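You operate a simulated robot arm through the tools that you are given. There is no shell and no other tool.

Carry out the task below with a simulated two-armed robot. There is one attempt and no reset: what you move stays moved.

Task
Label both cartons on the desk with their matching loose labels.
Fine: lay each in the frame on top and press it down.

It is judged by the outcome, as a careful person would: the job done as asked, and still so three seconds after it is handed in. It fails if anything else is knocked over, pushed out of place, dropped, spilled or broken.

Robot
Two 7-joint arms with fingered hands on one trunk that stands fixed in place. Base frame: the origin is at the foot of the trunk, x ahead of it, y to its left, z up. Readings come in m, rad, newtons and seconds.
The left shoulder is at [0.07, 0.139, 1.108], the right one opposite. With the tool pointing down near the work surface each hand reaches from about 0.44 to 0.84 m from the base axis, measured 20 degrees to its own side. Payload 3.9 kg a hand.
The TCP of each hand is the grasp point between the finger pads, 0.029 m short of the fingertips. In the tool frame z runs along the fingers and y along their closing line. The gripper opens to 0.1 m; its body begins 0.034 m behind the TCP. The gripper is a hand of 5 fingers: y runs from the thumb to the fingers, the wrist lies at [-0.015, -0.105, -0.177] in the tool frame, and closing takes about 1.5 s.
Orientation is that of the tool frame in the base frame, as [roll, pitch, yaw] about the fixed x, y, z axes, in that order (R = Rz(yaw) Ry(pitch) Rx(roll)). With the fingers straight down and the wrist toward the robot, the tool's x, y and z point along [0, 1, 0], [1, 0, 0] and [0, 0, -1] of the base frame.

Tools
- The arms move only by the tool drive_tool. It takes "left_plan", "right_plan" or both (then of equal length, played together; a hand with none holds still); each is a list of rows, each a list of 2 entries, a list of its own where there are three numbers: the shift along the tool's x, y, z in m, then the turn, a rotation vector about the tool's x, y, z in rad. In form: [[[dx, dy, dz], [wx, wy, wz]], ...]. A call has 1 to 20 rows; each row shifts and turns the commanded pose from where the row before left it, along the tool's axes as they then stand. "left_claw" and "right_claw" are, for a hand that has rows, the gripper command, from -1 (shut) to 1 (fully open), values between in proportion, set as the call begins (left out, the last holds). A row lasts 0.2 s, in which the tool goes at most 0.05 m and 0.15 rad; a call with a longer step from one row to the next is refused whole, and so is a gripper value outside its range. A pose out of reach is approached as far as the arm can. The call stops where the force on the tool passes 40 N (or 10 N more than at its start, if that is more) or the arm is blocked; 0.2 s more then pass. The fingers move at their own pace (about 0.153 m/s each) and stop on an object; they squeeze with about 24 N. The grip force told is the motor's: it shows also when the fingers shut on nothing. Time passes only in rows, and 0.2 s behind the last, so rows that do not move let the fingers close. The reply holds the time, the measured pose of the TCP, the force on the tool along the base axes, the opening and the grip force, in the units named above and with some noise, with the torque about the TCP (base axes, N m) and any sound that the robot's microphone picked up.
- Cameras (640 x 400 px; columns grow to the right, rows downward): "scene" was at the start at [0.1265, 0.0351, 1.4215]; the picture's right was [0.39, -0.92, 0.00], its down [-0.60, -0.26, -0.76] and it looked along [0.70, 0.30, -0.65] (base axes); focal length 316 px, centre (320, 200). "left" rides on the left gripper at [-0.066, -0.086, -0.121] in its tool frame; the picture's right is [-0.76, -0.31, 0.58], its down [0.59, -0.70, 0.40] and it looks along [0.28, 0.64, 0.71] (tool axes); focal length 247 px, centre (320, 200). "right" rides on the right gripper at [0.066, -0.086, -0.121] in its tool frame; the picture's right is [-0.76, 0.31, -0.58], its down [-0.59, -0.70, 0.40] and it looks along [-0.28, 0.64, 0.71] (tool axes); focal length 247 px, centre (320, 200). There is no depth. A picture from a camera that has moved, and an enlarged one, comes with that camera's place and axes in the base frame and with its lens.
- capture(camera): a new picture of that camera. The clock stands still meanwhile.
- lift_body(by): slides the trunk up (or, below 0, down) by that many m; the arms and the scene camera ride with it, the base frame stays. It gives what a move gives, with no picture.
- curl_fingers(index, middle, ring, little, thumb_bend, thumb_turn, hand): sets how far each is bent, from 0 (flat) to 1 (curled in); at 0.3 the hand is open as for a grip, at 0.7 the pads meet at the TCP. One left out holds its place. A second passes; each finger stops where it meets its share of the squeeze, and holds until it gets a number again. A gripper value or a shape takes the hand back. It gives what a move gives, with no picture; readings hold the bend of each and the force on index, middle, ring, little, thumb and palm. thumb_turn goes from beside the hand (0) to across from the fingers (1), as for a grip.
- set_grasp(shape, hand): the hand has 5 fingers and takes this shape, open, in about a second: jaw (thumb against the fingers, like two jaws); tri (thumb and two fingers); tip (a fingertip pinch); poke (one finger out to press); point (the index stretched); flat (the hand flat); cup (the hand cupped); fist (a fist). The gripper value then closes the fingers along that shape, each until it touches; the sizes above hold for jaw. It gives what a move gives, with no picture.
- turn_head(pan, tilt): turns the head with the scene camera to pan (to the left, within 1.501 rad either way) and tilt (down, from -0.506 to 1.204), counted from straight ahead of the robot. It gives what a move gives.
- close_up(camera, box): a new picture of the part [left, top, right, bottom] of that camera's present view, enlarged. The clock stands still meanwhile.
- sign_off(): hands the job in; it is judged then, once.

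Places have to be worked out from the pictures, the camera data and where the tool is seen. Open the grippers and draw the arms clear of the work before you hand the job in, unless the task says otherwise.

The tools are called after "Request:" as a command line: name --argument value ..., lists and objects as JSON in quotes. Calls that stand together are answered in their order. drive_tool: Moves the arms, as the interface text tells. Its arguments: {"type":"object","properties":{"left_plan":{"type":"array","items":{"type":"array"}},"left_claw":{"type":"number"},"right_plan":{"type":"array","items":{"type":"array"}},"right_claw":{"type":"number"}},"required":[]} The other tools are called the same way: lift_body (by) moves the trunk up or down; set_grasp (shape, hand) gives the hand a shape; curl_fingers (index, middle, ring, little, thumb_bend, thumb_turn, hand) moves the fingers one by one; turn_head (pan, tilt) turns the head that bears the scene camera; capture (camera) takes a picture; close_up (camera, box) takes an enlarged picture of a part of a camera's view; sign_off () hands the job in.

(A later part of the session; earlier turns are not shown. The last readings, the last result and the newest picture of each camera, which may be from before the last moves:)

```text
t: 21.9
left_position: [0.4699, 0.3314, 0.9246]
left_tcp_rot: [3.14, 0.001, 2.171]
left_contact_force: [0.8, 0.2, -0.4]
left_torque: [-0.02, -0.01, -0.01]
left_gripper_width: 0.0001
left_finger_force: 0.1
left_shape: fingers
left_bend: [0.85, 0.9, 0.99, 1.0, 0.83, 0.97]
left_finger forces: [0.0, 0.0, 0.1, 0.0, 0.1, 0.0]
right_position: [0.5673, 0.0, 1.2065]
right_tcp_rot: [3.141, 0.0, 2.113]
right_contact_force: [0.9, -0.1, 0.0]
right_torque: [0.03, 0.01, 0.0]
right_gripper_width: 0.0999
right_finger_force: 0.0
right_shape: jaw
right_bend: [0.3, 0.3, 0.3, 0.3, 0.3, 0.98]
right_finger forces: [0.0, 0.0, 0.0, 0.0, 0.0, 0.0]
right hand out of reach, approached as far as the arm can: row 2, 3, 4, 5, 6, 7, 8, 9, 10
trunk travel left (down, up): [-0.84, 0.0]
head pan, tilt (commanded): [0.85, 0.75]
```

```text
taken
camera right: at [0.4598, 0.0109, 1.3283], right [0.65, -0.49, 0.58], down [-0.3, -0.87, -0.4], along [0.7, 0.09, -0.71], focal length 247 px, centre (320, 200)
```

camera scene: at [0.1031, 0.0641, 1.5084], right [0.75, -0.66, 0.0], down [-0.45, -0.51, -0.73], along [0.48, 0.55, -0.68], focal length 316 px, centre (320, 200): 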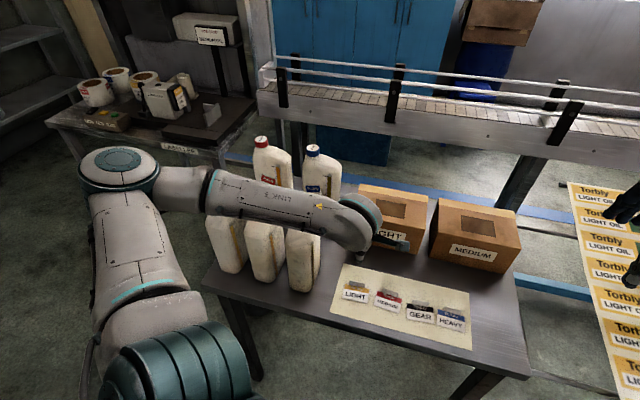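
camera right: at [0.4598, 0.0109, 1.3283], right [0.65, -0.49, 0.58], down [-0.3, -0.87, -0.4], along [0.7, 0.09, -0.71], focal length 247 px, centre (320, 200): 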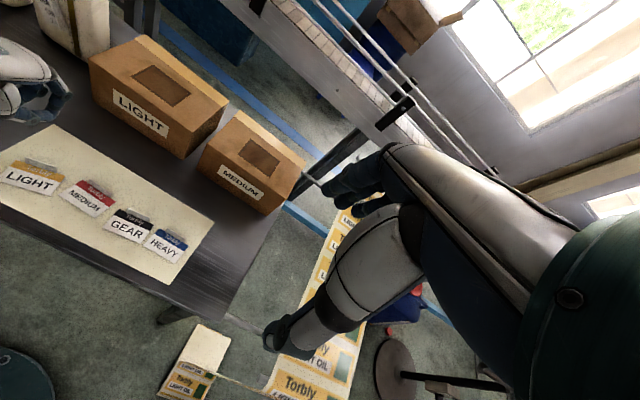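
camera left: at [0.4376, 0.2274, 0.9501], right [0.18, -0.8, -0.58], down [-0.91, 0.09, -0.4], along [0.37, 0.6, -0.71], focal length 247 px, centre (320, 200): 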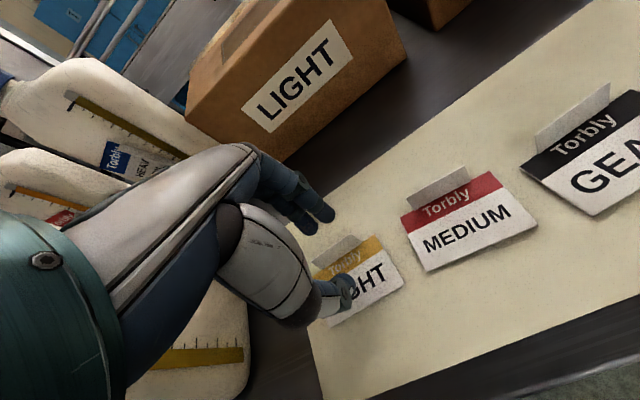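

The right wrist can't yaw further, but its camera already catches the left hand at the edge of its view. I'll bring the right hand's command back to reach and shift it a little to the right so the left hand sits further into the picture.

Request:
drive_tool --right_plan '[[[0, 0, 0], [0, 0, 0.14]], [[0, 0, 0], [0, 0, 0.14]], [[0, 0, 0], [0, 0, 0.14]], [[0, 0, 0], [0, 0, 0.14]], [[0, 0, 0], [0, 0, 0.14]], [[0, 0, 0], [0, 0, 0.14]], [[0, 0, 0], [0, 0, 0.14]], [[0, 0, 0], [0, 0, 0.14]], [[0, 0, 0], [0, 0, 0.14]], [[0, 0, 0], [0, 0, 0]]]'

Request:
close_up --camera "right" --box '[0, 40, 160, 220]'

```text
t: 24.1
left_position: [0.4693, 0.3304, 0.9241]
left_tcp_rot: [-3.141, 0.0, 2.171]
left_contact_force: [-0.5, 0.1, 0.3]
left_torque: [0.0, 0.01, -0.01]
left_gripper_width: 0.0
left_finger_force: 0.1
left_shape: fingers
left_bend: [0.85, 0.9, 0.99, 1.0, 0.83, 0.97]
left_finger forces: [0.1, 0.0, 0.0, 0.0, 0.0, 0.1]
right_position: [0.5683, 0.0004, 1.2071]
right_tcp_rot: [-3.14, 0.001, 0.851]
right_contact_force: [-0.4, -0.1, 0.0]
right_torque: [0.03, 0.0, 0.01]
right_gripper_width: 0.0999
right_finger_force: 0.0
right_shape: jaw
right_bend: [0.3, 0.3, 0.3, 0.3, 0.3, 0.98]
right_finger forces: [0.0, 0.1, 0.1, 0.1, 0.0, 0.1]
trunk travel left (down, up): [-0.84, 0.0]
head pan, tilt (commanded): [0.85, 0.75]
```

```text
2.22 times, centred on (80, 130) of right
camera zoom: at [0.5461, 0.1045, 1.3289], right [-0.27, -0.77, 0.58], down [-0.92, 0.02, -0.4], along [0.3, -0.64, -0.71], focal length 549 px, centre (853, 356)
```

zoom: 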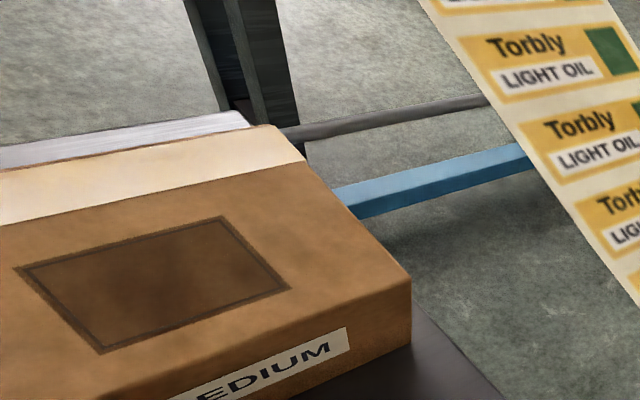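

The command was clamped, so that turned it back too far. I'll turn the right hand again to yaw≈2.0 and tilt it a little so its camera looks more to the left.

Request:
drive_tool --right_plan '[[[0, 0, 0], [0, 0, -0.14]], [[0, 0, 0], [0, 0, -0.14]], [[0, 0, 0], [0, 0, -0.14]], [[0, 0, 0], [0, 0, -0.14]], [[0, 0, 0], [0, 0, -0.14]], [[0, 0, 0], [0, 0, -0.14]], [[0, 0, 0], [0, 0, -0.14]], [[0, 0, 0], [0, 0, -0.14]], [[0, 0, 0], [0.08, 0.1, 0]], [[0, 0, 0], [0.08, 0.1, 0]], [[0, 0, 0], [0.08, 0.1, 0]], [[0, 0, 0], [0.08, 0.1, 0]], [[0, 0, 0], [0, 0, 0]]]'

Request:
capture --camera "right"

```text
t: 26.9
left_position: [0.4701, 0.3305, 0.9234]
left_tcp_rot: [3.141, 0.001, 2.172]
left_contact_force: [-0.1, 0.5, 0.0]
left_torque: [0.01, 0.0, 0.02]
left_gripper_width: 0.0001
left_finger_force: 0.1
left_shape: fingers
left_bend: [0.85, 0.9, 0.99, 1.0, 0.83, 0.97]
left_finger forces: [0.1, 0.2, 0.0, 0.2, 0.0, 0.0]
right_position: [0.5671, 0.0011, 1.208]
right_tcp_rot: [-2.895, -0.299, 1.937]
right_contact_force: [0.2, -0.8, 0.2]
right_torque: [0.01, -0.02, 0.0]
right_gripper_width: 0.0998
right_finger_force: 0.0
right_shape: jaw
right_bend: [0.3, 0.3, 0.3, 0.3, 0.3, 0.98]
right_finger forces: [0.0, 0.1, 0.0, 0.0, 0.0, 0.0]
right hand out of reach, approached as far as the arm can: row 12
trunk travel left (down, up): [-0.84, 0.0]
head pan, tilt (commanded): [0.85, 0.75]
```

```text
taken
camera right: at [0.5092, 0.001, 1.3596], right [0.72, -0.65, 0.24], down [-0.55, -0.75, -0.38], along [0.43, 0.14, -0.89], focal length 247 px, centre (320, 200)
```

right: 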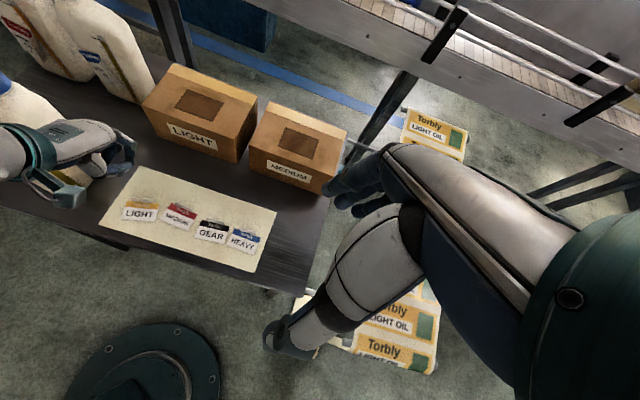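

Now the right camera sees both the left hand and the labels. I'll zoom to see how the fingers meet from this side.

Request:
close_up --camera "right" --box '[0, 100, 180, 240]'

Request:
close_up --camera "left" --box '[310, 220, 470, 350]'

```text
2.86 times, centred on (90, 170) of right
camera zoom: at [0.5092, 0.001, 1.3596], right [0.72, -0.65, 0.24], down [-0.55, -0.75, -0.38], along [0.43, 0.14, -0.89], focal length 706 px, centre (977, 286)
```

zoom: 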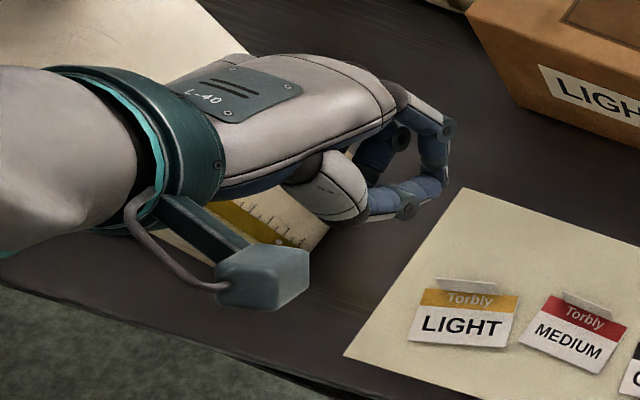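

```text
3.08 times, centred on (390, 285) of left
camera zoom: at [0.4373, 0.2276, 1.0435], right [0.18, -0.8, -0.58], down [-0.91, 0.09, -0.4], along [0.37, 0.6, -0.71], focal length 760 px, centre (105, -62)
```

zoom: 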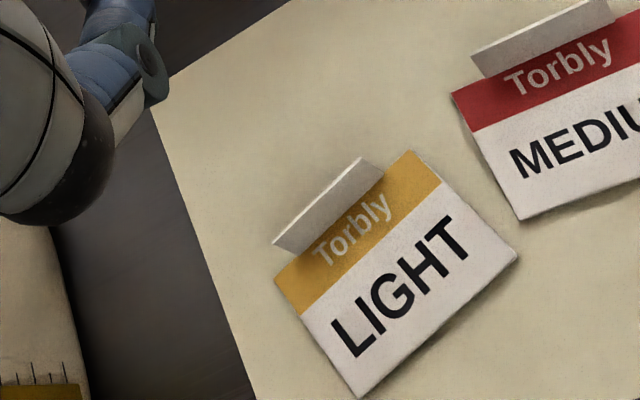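

This side view is very useful. I'll set the fingers to a lighter bend (thumb 0.62, index and middle 0.8) in the air and look at how the pads oppose.

Request:
curl_fingers --hand "left" --index 0.72 --middle 0.72 --thumb_bend 0.72

Request:
close_up --camera "right" --box '[80, 120, 160, 180]'

Request:
curl_fingers --hand "left" --index 0.8 --middle 0.8 --thumb_bend 0.6

Request:
close_up --camera "right" --box '[80, 120, 160, 180]'

```text
t: 27.9
left_position: [0.4687, 0.3307, 0.9233]
left_tcp_rot: [-3.141, 0.0, 2.171]
left_contact_force: [-0.6, 0.4, -0.7]
left_torque: [-0.02, 0.0, 0.01]
left_gripper_width: 0.0
left_finger_force: 0.1
left_shape: fingers
left_bend: [0.72, 0.72, 0.99, 1.0, 0.71, 0.97]
left_finger forces: [0.0, 0.0, 0.0, 0.0, 0.0, 0.1]
right_position: [0.5672, 0.0004, 1.2069]
right_tcp_rot: [-2.896, -0.297, 1.938]
right_contact_force: [0.0, -0.3, 0.8]
right_torque: [0.01, 0.02, -0.03]
right_gripper_width: 0.0999
right_finger_force: 0.0
right_shape: jaw
right_bend: [0.3, 0.3, 0.3, 0.3, 0.3, 0.98]
right_finger forces: [0.0, 0.1, 0.1, 0.0, 0.0, 0.0]
trunk travel left (down, up): [-0.84, 0.0]
head pan, tilt (commanded): [0.85, 0.75]
```

```text
6.67 times, centred on (120, 150) of right
camera zoom: at [0.5092, 0.0011, 1.3595], right [0.72, -0.65, 0.24], down [-0.55, -0.75, -0.38], along [0.43, 0.14, -0.89], focal length 1646 px, centre (1653, 533)
```

zoom: 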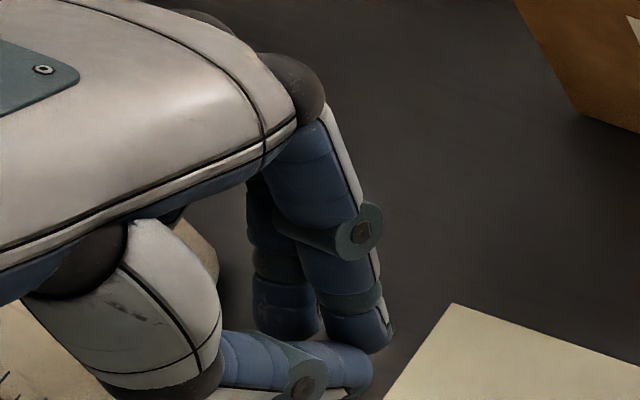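

```text
t: 28.9
left_position: [0.4689, 0.3311, 0.9231]
left_tcp_rot: [3.141, -0.001, 2.169]
left_contact_force: [-0.7, 0.7, -0.8]
left_torque: [-0.04, 0.03, 0.0]
left_gripper_width: 0.0027
left_finger_force: 0.2
left_shape: fingers
left_bend: [0.8, 0.8, 0.99, 1.0, 0.6, 0.97]
left_finger forces: [0.0, 0.0, 0.0, 0.0, 0.0, 0.0]
right_position: [0.5676, 0.0004, 1.2076]
right_tcp_rot: [-2.896, -0.297, 1.938]
right_contact_force: [1.0, -0.5, -0.1]
right_torque: [0.04, -0.01, 0.02]
right_gripper_width: 0.0996
right_finger_force: 0.1
right_shape: jaw
right_bend: [0.3, 0.3, 0.3, 0.3, 0.3, 0.98]
right_finger forces: [0.1, 0.0, 0.0, 0.1, 0.0, 0.0]
trunk travel left (down, up): [-0.84, 0.0]
head pan, tilt (commanded): [0.85, 0.75]
```

```text
6.67 times, centred on (120, 150) of right
camera zoom: at [0.5093, 0.0011, 1.3595], right [0.72, -0.65, 0.24], down [-0.55, -0.75, -0.38], along [0.43, 0.14, -0.89], focal length 1646 px, centre (1653, 533)
```

zoom: 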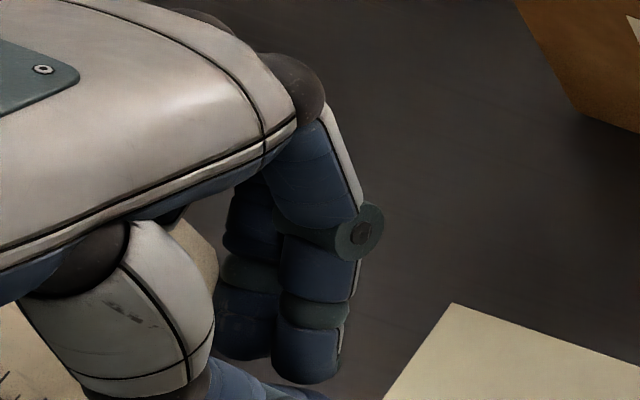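

I'll view the present combination (index 0.8, thumb 0.6) with a window that shows the tips fully.

Request:
close_up --camera "right" --box '[90, 140, 150, 185]'

Request:
close_up --camera "left" --box '[260, 180, 380, 270]'

```text
8.89 times, centred on (120, 162) of right
camera zoom: at [0.5093, 0.0011, 1.3595], right [0.72, -0.65, 0.24], down [-0.55, -0.75, -0.38], along [0.43, 0.14, -0.89], focal length 2195 px, centre (2098, 533)
```

zoom: 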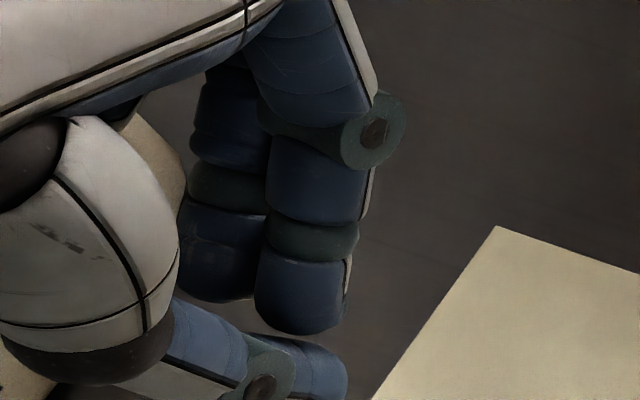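

```text
4.44 times, centred on (320, 225) of left
camera zoom: at [0.4374, 0.2276, 1.0434], right [0.18, -0.8, -0.58], down [-0.91, 0.09, -0.4], along [0.37, 0.6, -0.71], focal length 1098 px, centre (320, 89)
```

zoom: 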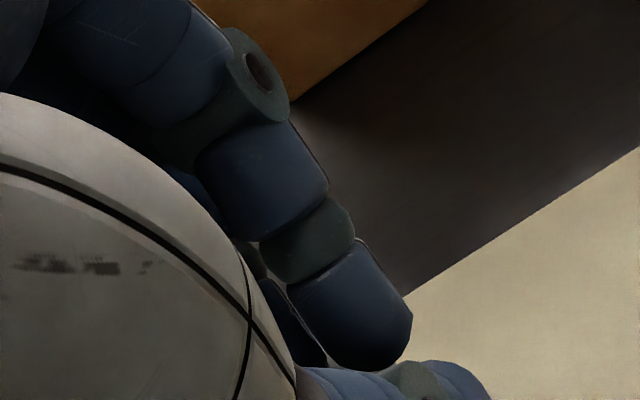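

With thumb 0.6 / index 0.8 the thumb tip lies below the index tip, whereas at equal bend it's above, so a balance lies between. I'll try thumb 0.66, index/middle 0.75.

Request:
curl_fingers --hand "left" --index 0.75 --middle 0.75 --thumb_bend 0.66

Request:
close_up --camera "right" --box '[90, 140, 150, 185]'

Request:
close_up --camera "left" --box '[260, 200, 380, 290]'

```text
t: 29.9
left_position: [0.4684, 0.3301, 0.9228]
left_tcp_rot: [3.141, -0.001, 2.171]
left_contact_force: [-0.7, -0.3, 0.1]
left_torque: [0.0, -0.01, -0.01]
left_gripper_width: 0.0
left_finger_force: 0.1
left_shape: fingers
left_bend: [0.75, 0.75, 0.99, 1.0, 0.66, 0.97]
left_finger forces: [0.0, 0.0, 0.0, 0.0, 0.1, 0.0]
right_position: [0.568, 0.0007, 1.2081]
right_tcp_rot: [-2.896, -0.296, 1.939]
right_contact_force: [-0.4, -0.4, 0.4]
right_torque: [-0.01, 0.02, 0.03]
right_gripper_width: 0.0996
right_finger_force: 0.0
right_shape: jaw
right_bend: [0.3, 0.3, 0.3, 0.3, 0.3, 0.98]
right_finger forces: [0.0, 0.0, 0.1, 0.0, 0.0, 0.0]
trunk travel left (down, up): [-0.84, 0.0]
head pan, tilt (commanded): [0.85, 0.75]
```

```text
8.89 times, centred on (120, 162) of right
camera zoom: at [0.5093, 0.0011, 1.3595], right [0.72, -0.65, 0.24], down [-0.55, -0.75, -0.38], along [0.43, 0.14, -0.89], focal length 2195 px, centre (2098, 533)
```

zoom: 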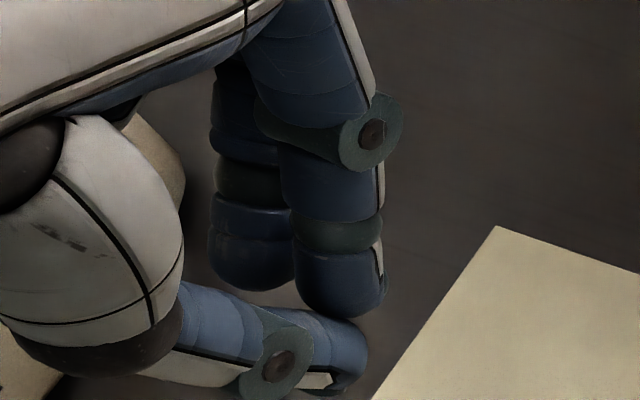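

```text
4.44 times, centred on (320, 245) of left
camera zoom: at [0.4374, 0.2275, 1.0434], right [0.18, -0.8, -0.58], down [-0.91, 0.09, -0.4], along [0.37, 0.6, -0.71], focal length 1098 px, centre (320, 0)
```

zoom: 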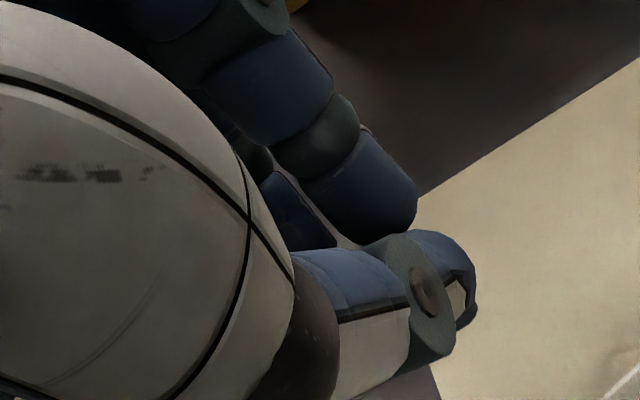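

I'll go back to an open tri grip, turn to the label's new angle (its up direction now about 47.5°), centre over its tab near [0.459, 0.320], and descend to just above it.

Request:
set_grasp --shape "tri" --hand "left"

Request:
drive_tool --left_plan '[[[-0.0008, -0.011, 0], [0, 0, -0.115]], [[0, 0, 0], [0, 0, -0.115]], [[0, 0, 0.02], [0, 0, 0]], [[0, 0, 0.025], [0, 0, 0]], [[0, 0, 0.02], [0, 0, 0]], [[0, 0, 0], [0, 0, 0]]]' --left_claw -0.2

Request:
close_up --camera "left" --box '[250, 180, 410, 340]'

Request:
close_up --camera "right" --box '[70, 130, 190, 220]'

```text
t: 30.8
left_position: [0.4711, 0.3308, 0.9229]
left_tcp_rot: [3.14, -0.001, 2.171]
left_contact_force: [-0.5, -0.3, 0.2]
left_torque: [-0.02, 0.0, 0.0]
left_gripper_width: 0.1
left_finger_force: 0.1
left_shape: tri
left_bend: [0.3, 0.3, 0.99, 1.0, 0.3, 0.97]
left_finger forces: [0.0, 0.0, 0.1, 0.0, 0.0, 0.0]
right_position: [0.5679, 0.0005, 1.2074]
right_tcp_rot: [-2.895, -0.295, 1.935]
right_contact_force: [0.3, 0.0, 0.0]
right_torque: [0.01, -0.01, -0.01]
right_gripper_width: 0.0996
right_finger_force: 0.1
right_shape: jaw
right_bend: [0.3, 0.3, 0.3, 0.3, 0.3, 0.98]
right_finger forces: [0.0, 0.0, 0.0, 0.0, 0.1, 0.0]
trunk travel left (down, up): [-0.84, 0.0]
head pan, tilt (commanded): [0.85, 0.75]
```

```text
t: 32.1
left_position: [0.4601, 0.3239, 0.8575]
left_tcp_rot: [-3.141, 0.001, 2.402]
left_contact_force: [0.6, 0.2, 0.0]
left_torque: [-0.01, -0.01, -0.04]
left_gripper_width: 0.0402
left_finger_force: 0.0
left_shape: tri
left_bend: [0.44, 0.47, 0.99, 1.0, 0.41, 1.0]
left_finger forces: [0.0, 0.1, 0.0, 0.0, 0.1, 0.1]
right_position: [0.568, 0.0008, 1.2071]
right_tcp_rot: [-2.895, -0.297, 1.939]
right_contact_force: [-0.5, 0.0, -0.3]
right_torque: [0.0, 0.0, 0.02]
right_gripper_width: 0.0997
right_finger_force: 0.1
right_shape: jaw
right_bend: [0.3, 0.3, 0.3, 0.3, 0.3, 0.98]
right_finger forces: [0.0, 0.1, 0.0, 0.0, 0.1, 0.0]
trunk travel left (down, up): [-0.84, 0.0]
head pan, tilt (commanded): [0.85, 0.75]
```

```text
2.50 times, centred on (330, 260) of left
camera zoom: at [0.4519, 0.2159, 0.9783], right [0.35, -0.74, -0.58], down [-0.91, -0.12, -0.4], along [0.22, 0.67, -0.71], focal length 617 px, centre (295, 50)
```

zoom: 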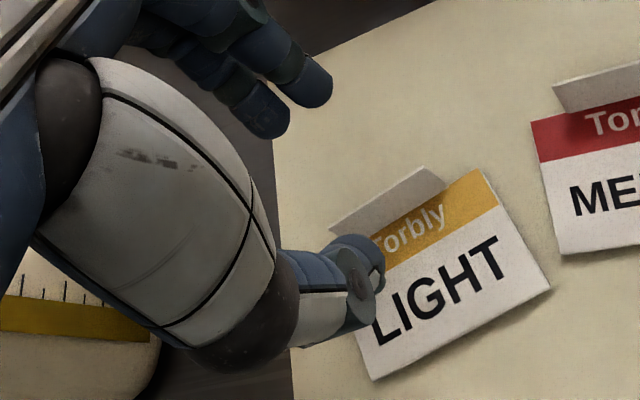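

```text
4.44 times, centred on (130, 175) of right
camera zoom: at [0.5089, 0.0012, 1.3596], right [0.72, -0.65, 0.24], down [-0.55, -0.75, -0.38], along [0.43, 0.14, -0.89], focal length 1098 px, centre (1164, 311)
```

zoom: 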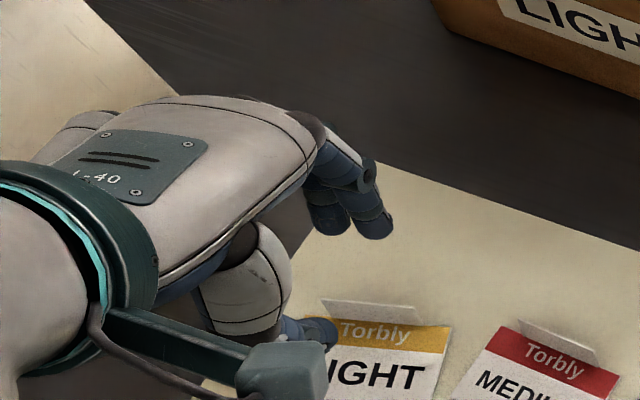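

The tab sits at about (−4, −4) mm in the tool frame, well centred. I'll descend to z≈0.826 and then set the thumb first, stepping the fingers in.

Request:
drive_tool --left_plan '[[[0, -0.003, 0.012], [0, 0, 0]], [[0, 0, 0.01], [0, 0, 0]], [[0, 0, 0.009], [0, 0, 0]], [[0, 0, 0], [0, 0, 0]]]'

Request:
curl_fingers --hand "left" --index 0.6 --middle 0.6 --thumb_bend 0.6

Request:
close_up --camera "left" --box '[270, 190, 390, 310]'

Request:
close_up --camera "right" --box '[80, 150, 180, 225]'

```text
t: 33.1
left_position: [0.4577, 0.3205, 0.8277]
left_tcp_rot: [3.141, -0.002, 2.401]
left_contact_force: [-0.2, -1.2, 0.3]
left_torque: [0.0, 0.03, 0.01]
left_gripper_width: 0.0407
left_finger_force: 0.0
left_shape: tri
left_bend: [0.44, 0.47, 0.99, 1.0, 0.41, 1.0]
left_finger forces: [0.1, 0.0, 0.0, 0.1, 0.0, 0.0]
right_position: [0.5669, 0.0, 1.206]
right_tcp_rot: [-2.895, -0.297, 1.936]
right_contact_force: [-0.5, -0.1, 0.3]
right_torque: [-0.02, 0.01, 0.01]
right_gripper_width: 0.1001
right_finger_force: 0.1
right_shape: jaw
right_bend: [0.3, 0.3, 0.3, 0.3, 0.3, 0.98]
right_finger forces: [0.0, 0.0, 0.0, 0.0, 0.0, 0.1]
trunk travel left (down, up): [-0.84, 0.0]
head pan, tilt (commanded): [0.85, 0.75]
```

```text
t: 34.1
left_position: [0.4584, 0.3217, 0.827]
left_tcp_rot: [-3.142, 0.0, 2.402]
left_contact_force: [0.9, 0.1, 0.3]
left_torque: [0.0, -0.02, 0.01]
left_gripper_width: 0.0256
left_finger_force: 0.0
left_shape: fingers
left_bend: [0.6, 0.6, 0.99, 1.0, 0.6, 1.0]
left_finger forces: [0.0, 0.0, 0.0, 0.0, 0.0, 0.1]
right_position: [0.567, 0.0003, 1.2071]
right_tcp_rot: [-2.896, -0.296, 1.937]
right_contact_force: [1.1, -0.5, 0.3]
right_torque: [-0.02, 0.0, -0.02]
right_gripper_width: 0.0997
right_finger_force: 0.0
right_shape: jaw
right_bend: [0.3, 0.3, 0.3, 0.3, 0.3, 0.98]
right_finger forces: [0.0, 0.0, 0.1, 0.0, 0.0, 0.0]
trunk travel left (down, up): [-0.84, 0.0]
head pan, tilt (commanded): [0.85, 0.75]
```

```text
3.33 times, centred on (330, 250) of left
camera zoom: at [0.4498, 0.2137, 0.948], right [0.35, -0.74, -0.58], down [-0.91, -0.12, -0.4], along [0.22, 0.67, -0.71], focal length 823 px, centre (287, 33)
```

zoom: 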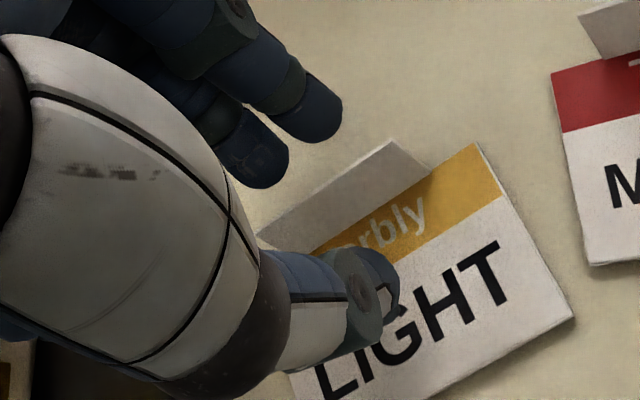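

```text
5.33 times, centred on (130, 188) of right
camera zoom: at [0.5093, 0.0011, 1.3595], right [0.72, -0.65, 0.24], down [-0.55, -0.75, -0.38], along [0.43, 0.14, -0.89], focal length 1317 px, centre (1333, 267)
```

zoom: 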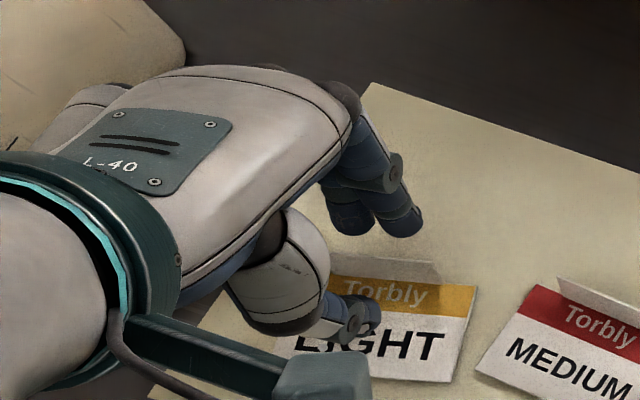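

All bends are 0.6, the gap is 26 mm and the label lies flat. I'll close further in small steps: all to 0.68.

Request:
curl_fingers --hand "left" --index 0.68 --middle 0.68 --thumb_bend 0.66

Request:
close_up --camera "left" --box '[270, 190, 390, 310]'

Request:
close_up --camera "right" --box '[80, 150, 180, 225]'

```text
t: 35.1
left_position: [0.4583, 0.3213, 0.8265]
left_tcp_rot: [-3.141, 0.001, 2.404]
left_contact_force: [0.3, 0.1, 0.1]
left_torque: [0.03, 0.01, 0.0]
left_gripper_width: 0.0086
left_finger_force: 0.0
left_shape: fingers
left_bend: [0.68, 0.68, 0.99, 1.0, 0.66, 1.0]
left_finger forces: [0.0, 0.0, 0.1, 0.0, 0.0, 0.0]
right_position: [0.5678, 0.0004, 1.2074]
right_tcp_rot: [-2.894, -0.297, 1.937]
right_contact_force: [-0.9, 1.1, -0.2]
right_torque: [-0.02, -0.02, -0.02]
right_gripper_width: 0.0997
right_finger_force: 0.1
right_shape: jaw
right_bend: [0.3, 0.3, 0.3, 0.3, 0.3, 0.98]
right_finger forces: [0.0, 0.1, 0.1, 0.1, 0.1, 0.0]
trunk travel left (down, up): [-0.84, 0.0]
head pan, tilt (commanded): [0.85, 0.75]
```

```text
3.33 times, centred on (330, 250) of left
camera zoom: at [0.4498, 0.2137, 0.9479], right [0.35, -0.74, -0.58], down [-0.91, -0.12, -0.4], along [0.22, 0.67, -0.71], focal length 823 px, centre (287, 33)
```

zoom: 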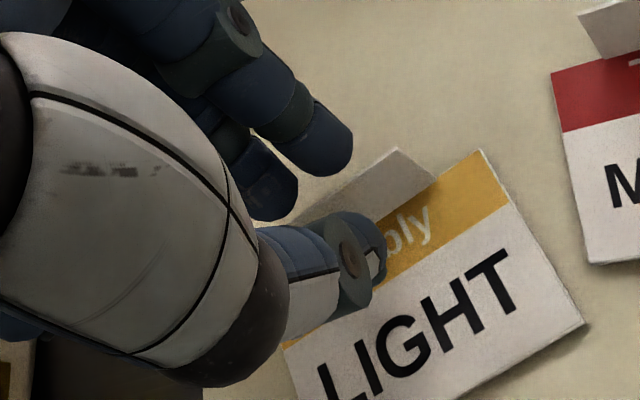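

```text
5.33 times, centred on (130, 188) of right
camera zoom: at [0.5093, 0.0011, 1.3595], right [0.72, -0.65, 0.24], down [-0.55, -0.75, -0.38], along [0.43, 0.14, -0.89], focal length 1317 px, centre (1333, 267)
```

zoom: 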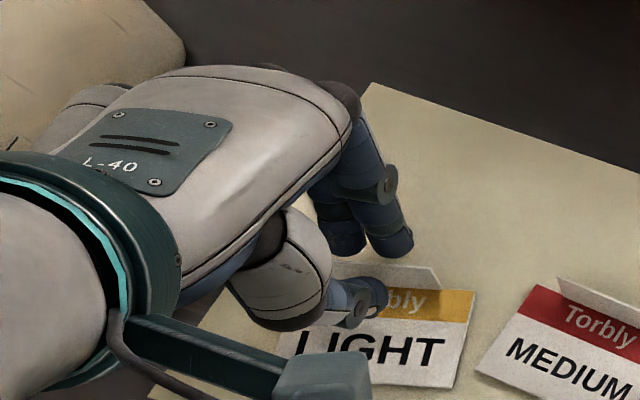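

The thumb rests against the near side of the tab; the index is still a few mm short on the far side. I'll now bring index and middle in to squeeze.

Request:
curl_fingers --hand "left" --index 0.74 --middle 0.74 --thumb_bend 0.67

Request:
close_up --camera "left" --box '[270, 190, 390, 310]'

Request:
close_up --camera "right" --box '[80, 150, 180, 225]'

```text
t: 36.1
left_position: [0.4581, 0.3222, 0.8275]
left_tcp_rot: [3.14, -0.002, 2.401]
left_contact_force: [0.5, -1.0, 0.4]
left_torque: [0.02, -0.03, 0.03]
left_gripper_width: 0.0
left_finger_force: 0.0
left_shape: fingers
left_bend: [0.74, 0.74, 0.99, 1.0, 0.67, 1.0]
left_finger forces: [0.0, 0.0, 0.0, 0.0, 0.0, 0.0]
right_position: [0.5667, 0.0007, 1.2076]
right_tcp_rot: [-2.896, -0.296, 1.939]
right_contact_force: [0.7, -0.5, 0.2]
right_torque: [0.01, 0.0, 0.02]
right_gripper_width: 0.0997
right_finger_force: 0.0
right_shape: jaw
right_bend: [0.3, 0.3, 0.3, 0.3, 0.3, 0.98]
right_finger forces: [0.0, 0.0, 0.0, 0.0, 0.0, 0.0]
trunk travel left (down, up): [-0.84, 0.0]
head pan, tilt (commanded): [0.85, 0.75]
```

```text
3.33 times, centred on (330, 250) of left
camera zoom: at [0.4498, 0.2137, 0.9479], right [0.35, -0.74, -0.58], down [-0.91, -0.12, -0.4], along [0.22, 0.67, -0.71], focal length 823 px, centre (287, 33)
```

zoom: 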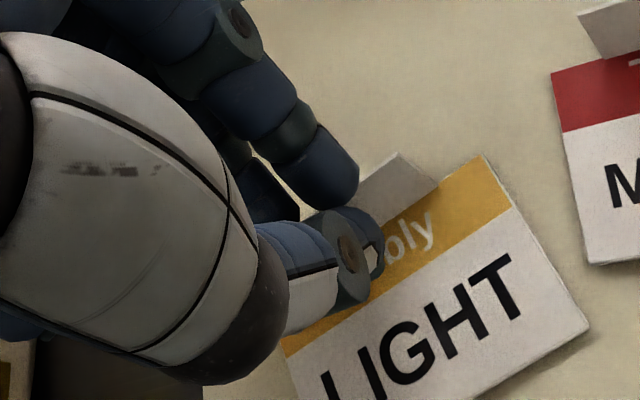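

```text
5.33 times, centred on (130, 188) of right
camera zoom: at [0.5093, 0.0011, 1.3595], right [0.72, -0.65, 0.24], down [-0.55, -0.75, -0.38], along [0.43, 0.14, -0.89], focal length 1317 px, centre (1333, 267)
```

zoom: 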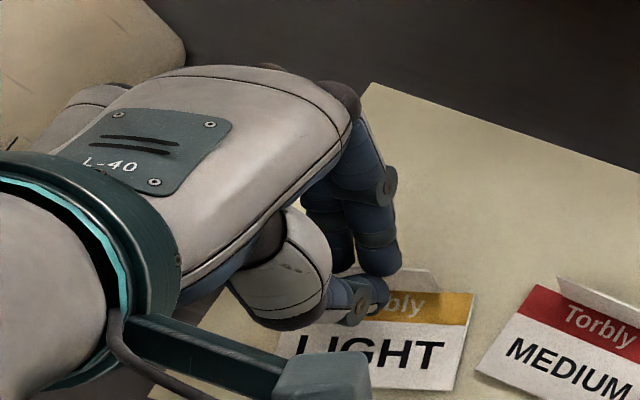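

The label is still flat with the tab between thumb and index, but no squeeze yet. I'll curl index and middle further.

Request:
curl_fingers --hand "left" --index 0.8 --middle 0.79 --thumb_bend 0.69

Request:
close_up --camera "left" --box '[270, 190, 390, 310]'

Request:
close_up --camera "right" --box '[80, 150, 180, 225]'

```text
t: 37.1
left_position: [0.4586, 0.3228, 0.8273]
left_tcp_rot: [-3.141, -0.001, 2.401]
left_contact_force: [0.0, 0.7, -0.8]
left_torque: [0.0, -0.02, -0.03]
left_gripper_width: 0.0
left_finger_force: 0.0
left_shape: fingers
left_bend: [0.79, 0.79, 0.99, 1.0, 0.68, 1.0]
left_finger forces: [0.0, 0.0, 0.0, 0.0, 0.0, 0.0]
right_position: [0.5662, 0.0006, 1.2077]
right_tcp_rot: [-2.895, -0.297, 1.937]
right_contact_force: [0.3, -0.7, -0.2]
right_torque: [0.01, 0.02, -0.01]
right_gripper_width: 0.0999
right_finger_force: 0.0
right_shape: jaw
right_bend: [0.3, 0.3, 0.3, 0.3, 0.3, 0.98]
right_finger forces: [0.0, 0.0, 0.1, 0.1, 0.0, 0.0]
trunk travel left (down, up): [-0.84, 0.0]
head pan, tilt (commanded): [0.85, 0.75]
```

```text
3.33 times, centred on (330, 250) of left
camera zoom: at [0.4498, 0.2137, 0.9479], right [0.35, -0.74, -0.58], down [-0.91, -0.12, -0.4], along [0.22, 0.67, -0.71], focal length 823 px, centre (287, 33)
```

zoom: 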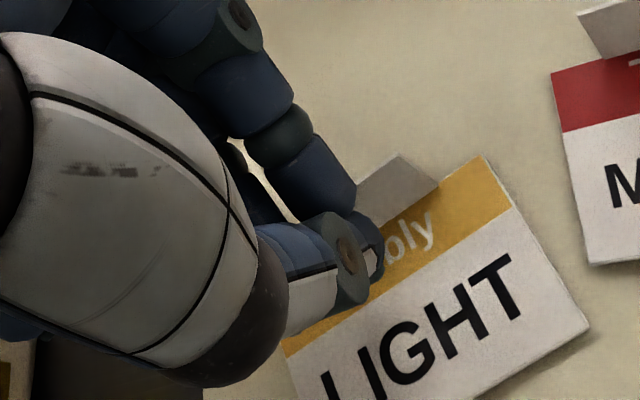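

```text
5.33 times, centred on (130, 188) of right
camera zoom: at [0.5093, 0.0011, 1.3595], right [0.72, -0.65, 0.24], down [-0.55, -0.75, -0.38], along [0.43, 0.14, -0.89], focal length 1317 px, centre (1333, 267)
```

zoom: 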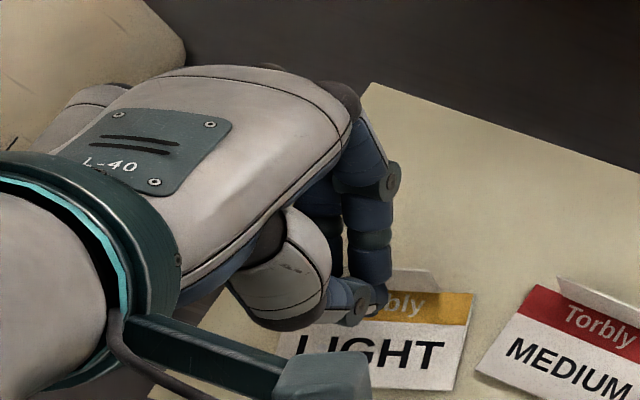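

The curled index has risen over the tab's top edge instead of going behind it, so this hand angle is wrong for it. I'll open up, lift 4 cm, and tilt the hand flatter (about −0.4 rad) so the index points straight down behind the tab and the thumb pushes level.

Request:
curl_fingers --hand "left" --index 0.5 --middle 0.5 --thumb_bend 0.5

Request:
drive_tool --left_plan '[[[0, 0, -0.02], [0, 0, 0]], [[0, 0, -0.02], [0, 0, 0]], [[0, 0, 0], [-0.1, 0, 0]], [[0, 0, 0], [-0.1, 0, 0]], [[0, 0, 0], [-0.1, 0, 0]], [[0, 0, 0], [-0.1, 0, 0]], [[0, 0, 0], [0, 0, 0]]]'

Request:
capture --camera "left"

Request:
close_up --camera "right" --box '[40, 120, 180, 225]'

```text
t: 38.1
left_position: [0.4579, 0.3207, 0.8278]
left_tcp_rot: [-3.141, -0.001, 2.401]
left_contact_force: [0.2, 0.1, -0.6]
left_torque: [0.0, 0.01, -0.03]
left_gripper_width: 0.0496
left_finger_force: 0.0
left_shape: fingers
left_bend: [0.5, 0.5, 0.99, 1.0, 0.5, 1.0]
left_finger forces: [0.0, 0.0, 0.0, 0.0, 0.1, 0.0]
right_position: [0.5674, 0.0006, 1.2075]
right_tcp_rot: [-2.897, -0.295, 1.937]
right_contact_force: [0.2, 0.4, 0.2]
right_torque: [-0.01, 0.0, -0.04]
right_gripper_width: 0.0997
right_finger_force: 0.1
right_shape: jaw
right_bend: [0.3, 0.3, 0.3, 0.3, 0.3, 0.98]
right_finger forces: [0.1, 0.0, 0.1, 0.1, 0.0, 0.1]
trunk travel left (down, up): [-0.84, 0.0]
head pan, tilt (commanded): [0.85, 0.75]
```

```text
t: 39.8
left_position: [0.4586, 0.3226, 0.8682]
left_tcp_rot: [2.741, 0.0, 2.404]
left_contact_force: [1.0, 0.0, -0.4]
left_torque: [0.02, -0.01, 0.04]
left_gripper_width: 0.0498
left_finger_force: 0.0
left_shape: fingers
left_bend: [0.5, 0.5, 0.99, 1.0, 0.5, 1.0]
left_finger forces: [0.1, 0.1, 0.0, 0.0, 0.0, 0.0]
right_position: [0.5662, 0.0003, 1.2072]
right_tcp_rot: [-2.895, -0.297, 1.936]
right_contact_force: [-0.4, -0.1, 0.0]
right_torque: [0.02, 0.0, 0.01]
right_gripper_width: 0.0998
right_finger_force: 0.1
right_shape: jaw
right_bend: [0.3, 0.3, 0.3, 0.3, 0.3, 0.98]
right_finger forces: [0.1, 0.0, 0.0, 0.1, 0.1, 0.1]
trunk travel left (down, up): [-0.84, 0.0]
head pan, tilt (commanded): [0.85, 0.75]
```

```text
taken
camera left: at [0.4233, 0.1849, 0.946], right [0.52, -0.55, -0.65], down [-0.77, 0.03, -0.64], along [0.38, 0.83, -0.4], focal length 247 px, centre (320, 200)
```

left: 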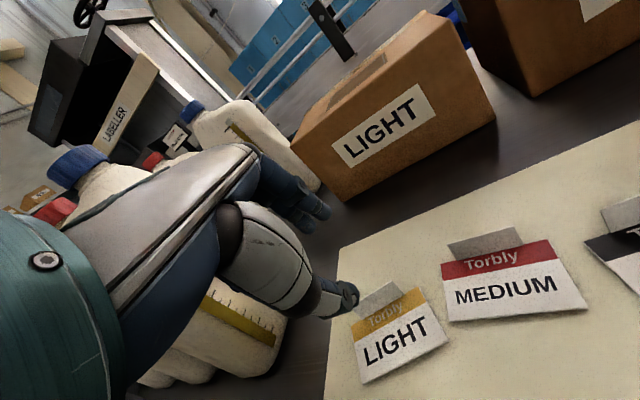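

```text
3.81 times, centred on (110, 172) of right
camera zoom: at [0.5092, 0.0012, 1.3595], right [0.72, -0.65, 0.24], down [-0.55, -0.75, -0.38], along [0.43, 0.14, -0.89], focal length 941 px, centre (1120, 305)
```

zoom: 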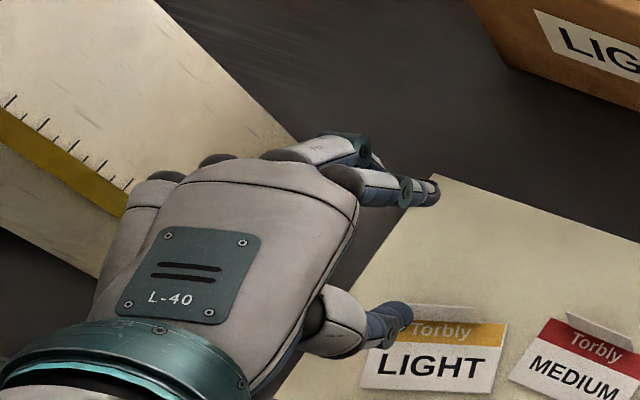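

The hand is flatter now and clear of the bottle. I zoom in on the label to get its present position.

Request:
close_up --camera "left" --box '[300, 260, 460, 390]'

```text
3.08 times, centred on (380, 325) of left
camera zoom: at [0.4233, 0.1849, 0.946], right [0.52, -0.55, -0.65], down [-0.77, 0.03, -0.64], along [0.38, 0.83, -0.4], focal length 760 px, centre (135, -185)
```

zoom: 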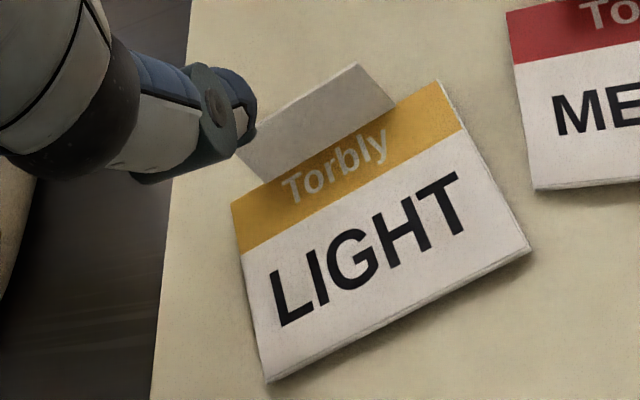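

The label's tab is at about [0.456, 0.316], roughly 6 mm behind the TCP. I'll shift the tilted hand back about 2 cm and lower it most of the way, then look.

Request:
drive_tool --left_plan '[[[-0.001, -0.0193, -0.0082], [0, 0, 0]], [[-0.001, -0.007, 0.0166], [0, 0, 0]], [[0, -0.007, 0.0166], [0, 0, 0]], [[0, 0, 0], [0, 0, 0]]]'

Request:
close_up --camera "left" --box '[260, 190, 420, 320]'

Request:
close_up --camera "right" --box '[60, 140, 180, 230]'

```text
t: 40.8
left_position: [0.4473, 0.3051, 0.8335]
left_tcp_rot: [2.739, 0.0, 2.401]
left_contact_force: [-0.1, -0.4, 0.6]
left_torque: [0.01, -0.02, 0.02]
left_gripper_width: 0.0496
left_finger_force: 0.0
left_shape: fingers
left_bend: [0.5, 0.5, 0.99, 1.0, 0.5, 1.0]
left_finger forces: [0.0, 0.0, 0.0, 0.0, 0.0, 0.2]
right_position: [0.5673, -0.0002, 1.2085]
right_tcp_rot: [-2.896, -0.296, 1.937]
right_contact_force: [-0.7, -0.8, -0.1]
right_torque: [0.02, -0.03, -0.02]
right_gripper_width: 0.0996
right_finger_force: 0.0
right_shape: jaw
right_bend: [0.3, 0.3, 0.3, 0.3, 0.3, 0.98]
right_finger forces: [0.0, 0.0, 0.1, 0.1, 0.1, 0.0]
trunk travel left (down, up): [-0.84, 0.0]
head pan, tilt (commanded): [0.85, 0.75]
```

```text
3.08 times, centred on (340, 255) of left
camera zoom: at [0.4111, 0.1666, 0.911], right [0.52, -0.55, -0.65], down [-0.77, 0.03, -0.64], along [0.38, 0.83, -0.41], focal length 760 px, centre (258, 31)
```

zoom: 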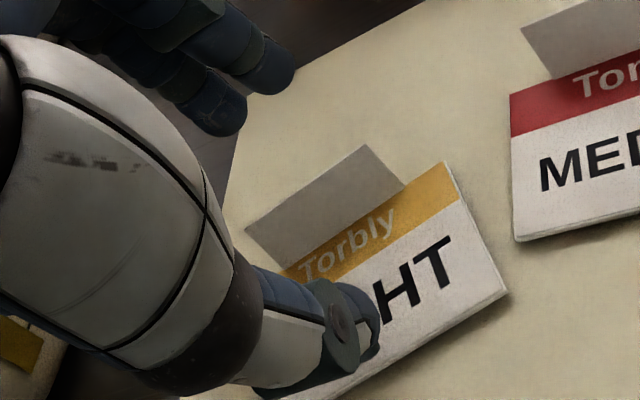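

```text
4.44 times, centred on (120, 185) of right
camera zoom: at [0.5089, 0.001, 1.3597], right [0.72, -0.65, 0.24], down [-0.55, -0.75, -0.38], along [0.43, 0.14, -0.89], focal length 1098 px, centre (1209, 267)
```

zoom: 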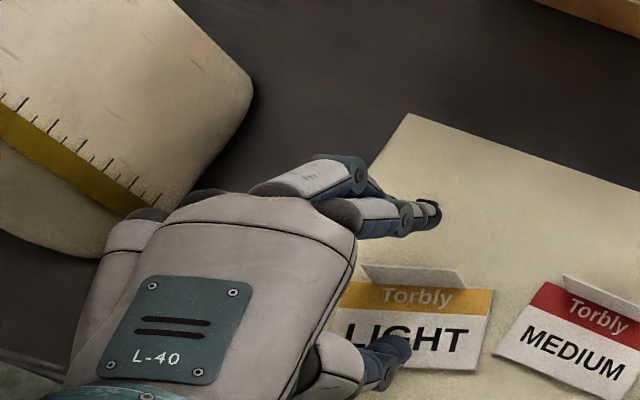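

Thumb in front of and fingers beyond the tab, label undisturbed. I'll close both to 0.62 and lower 5 mm, watching force.

Request:
curl_fingers --hand "left" --index 0.62 --middle 0.62 --thumb_bend 0.62

Request:
drive_tool --left_plan '[[[0, -0.0012, 0.0028], [0, 0, 0]], [[0, -0.0012, 0.0028], [0, 0, 0]], [[0, 0, 0], [0, 0, 0]]]'

Request:
close_up --camera "left" --box '[260, 190, 420, 320]'

Request:
close_up --camera "right" --box '[80, 160, 180, 235]'

```text
t: 41.8
left_position: [0.4473, 0.3039, 0.8344]
left_tcp_rot: [2.741, 0.001, 2.401]
left_contact_force: [0.3, 0.0, 0.4]
left_torque: [-0.03, 0.02, 0.01]
left_gripper_width: 0.0206
left_finger_force: 0.0
left_shape: fingers
left_bend: [0.62, 0.62, 0.99, 1.0, 0.62, 1.0]
left_finger forces: [0.0, 0.0, 0.1, 0.1, 0.1, 0.1]
right_position: [0.5674, 0.0001, 1.207]
right_tcp_rot: [-2.896, -0.295, 1.939]
right_contact_force: [0.5, -0.7, -0.3]
right_torque: [0.0, -0.04, -0.01]
right_gripper_width: 0.0998
right_finger_force: 0.1
right_shape: jaw
right_bend: [0.3, 0.3, 0.3, 0.3, 0.3, 0.98]
right_finger forces: [0.0, 0.1, 0.0, 0.0, 0.1, 0.0]
trunk travel left (down, up): [-0.84, 0.0]
head pan, tilt (commanded): [0.85, 0.75]
```

```text
t: 42.5
left_position: [0.4469, 0.3048, 0.8267]
left_tcp_rot: [2.742, -0.001, 2.402]
left_contact_force: [0.3, 0.3, -0.8]
left_torque: [-0.02, -0.02, -0.02]
left_gripper_width: 0.0208
left_finger_force: 0.2
left_shape: fingers
left_bend: [0.62, 0.62, 0.99, 1.0, 0.62, 1.0]
left_finger forces: [0.1, 0.1, 0.0, 0.1, 0.0, 0.0]
right_position: [0.5672, 0.0016, 1.207]
right_tcp_rot: [-2.896, -0.296, 1.938]
right_contact_force: [0.2, -0.4, -0.1]
right_torque: [-0.02, -0.02, 0.0]
right_gripper_width: 0.0998
right_finger_force: 0.1
right_shape: jaw
right_bend: [0.3, 0.3, 0.3, 0.3, 0.3, 0.98]
right_finger forces: [0.0, 0.1, 0.0, 0.1, 0.1, 0.0]
trunk travel left (down, up): [-0.84, 0.0]
head pan, tilt (commanded): [0.85, 0.75]
```

```text
3.08 times, centred on (340, 255) of left
camera zoom: at [0.4115, 0.1668, 0.9041], right [0.52, -0.55, -0.65], down [-0.77, 0.03, -0.64], along [0.38, 0.83, -0.41], focal length 760 px, centre (258, 31)
```

zoom: 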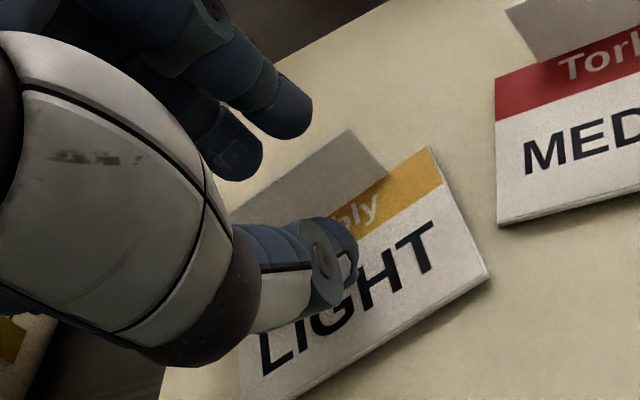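

```text
5.33 times, centred on (130, 198) of right
camera zoom: at [0.5093, 0.0011, 1.3595], right [0.72, -0.65, 0.24], down [-0.55, -0.75, -0.38], along [0.43, 0.14, -0.89], focal length 1317 px, centre (1333, 213)
```

zoom: 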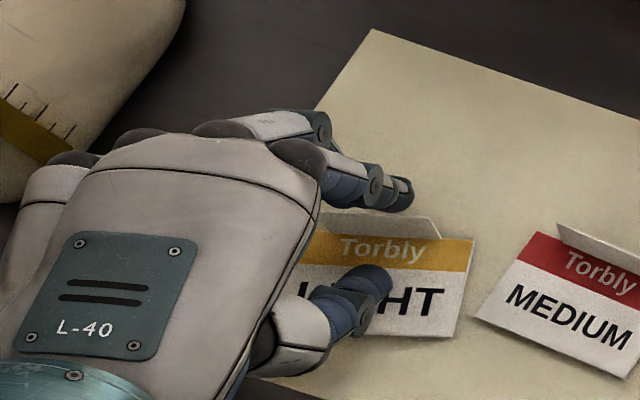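

Label still undisturbed. I'll now bring thumb and fingers to 0.70, then squeeze past contact.

Request:
curl_fingers --hand "left" --index 0.7 --middle 0.7 --thumb_bend 0.69

Request:
close_up --camera "left" --box '[260, 190, 420, 320]'

Request:
close_up --camera "right" --box '[80, 160, 180, 235]'

```text
t: 43.5
left_position: [0.4468, 0.3048, 0.8273]
left_tcp_rot: [2.74, 0.0, 2.402]
left_contact_force: [0.4, 0.0, -0.2]
left_torque: [0.01, 0.01, 0.03]
left_gripper_width: 0.0029
left_finger_force: 0.1
left_shape: fingers
left_bend: [0.7, 0.7, 0.99, 1.0, 0.69, 1.0]
left_finger forces: [0.1, 0.0, 0.1, 0.0, 0.0, 0.1]
right_position: [0.568, 0.0008, 1.2068]
right_tcp_rot: [-2.894, -0.297, 1.937]
right_contact_force: [-0.1, -0.4, 0.3]
right_torque: [-0.01, 0.05, -0.02]
right_gripper_width: 0.0997
right_finger_force: 0.0
right_shape: jaw
right_bend: [0.3, 0.3, 0.3, 0.3, 0.3, 0.98]
right_finger forces: [0.0, 0.1, 0.1, 0.0, 0.0, 0.0]
trunk travel left (down, up): [-0.84, 0.0]
head pan, tilt (commanded): [0.85, 0.75]
```

```text
3.08 times, centred on (340, 255) of left
camera zoom: at [0.4115, 0.1668, 0.9042], right [0.52, -0.55, -0.65], down [-0.77, 0.03, -0.64], along [0.38, 0.83, -0.41], focal length 760 px, centre (258, 31)
```

zoom: 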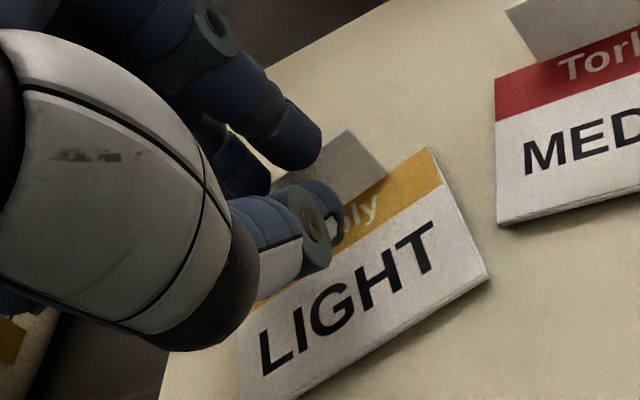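

```text
5.33 times, centred on (130, 198) of right
camera zoom: at [0.5093, 0.0011, 1.3595], right [0.72, -0.65, 0.24], down [-0.55, -0.75, -0.38], along [0.43, 0.14, -0.89], focal length 1317 px, centre (1333, 213)
```

zoom: 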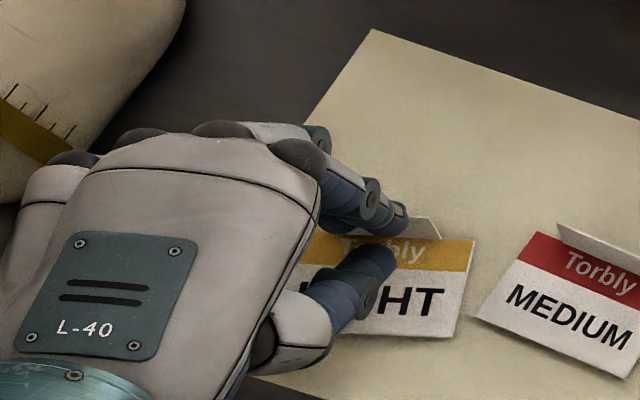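

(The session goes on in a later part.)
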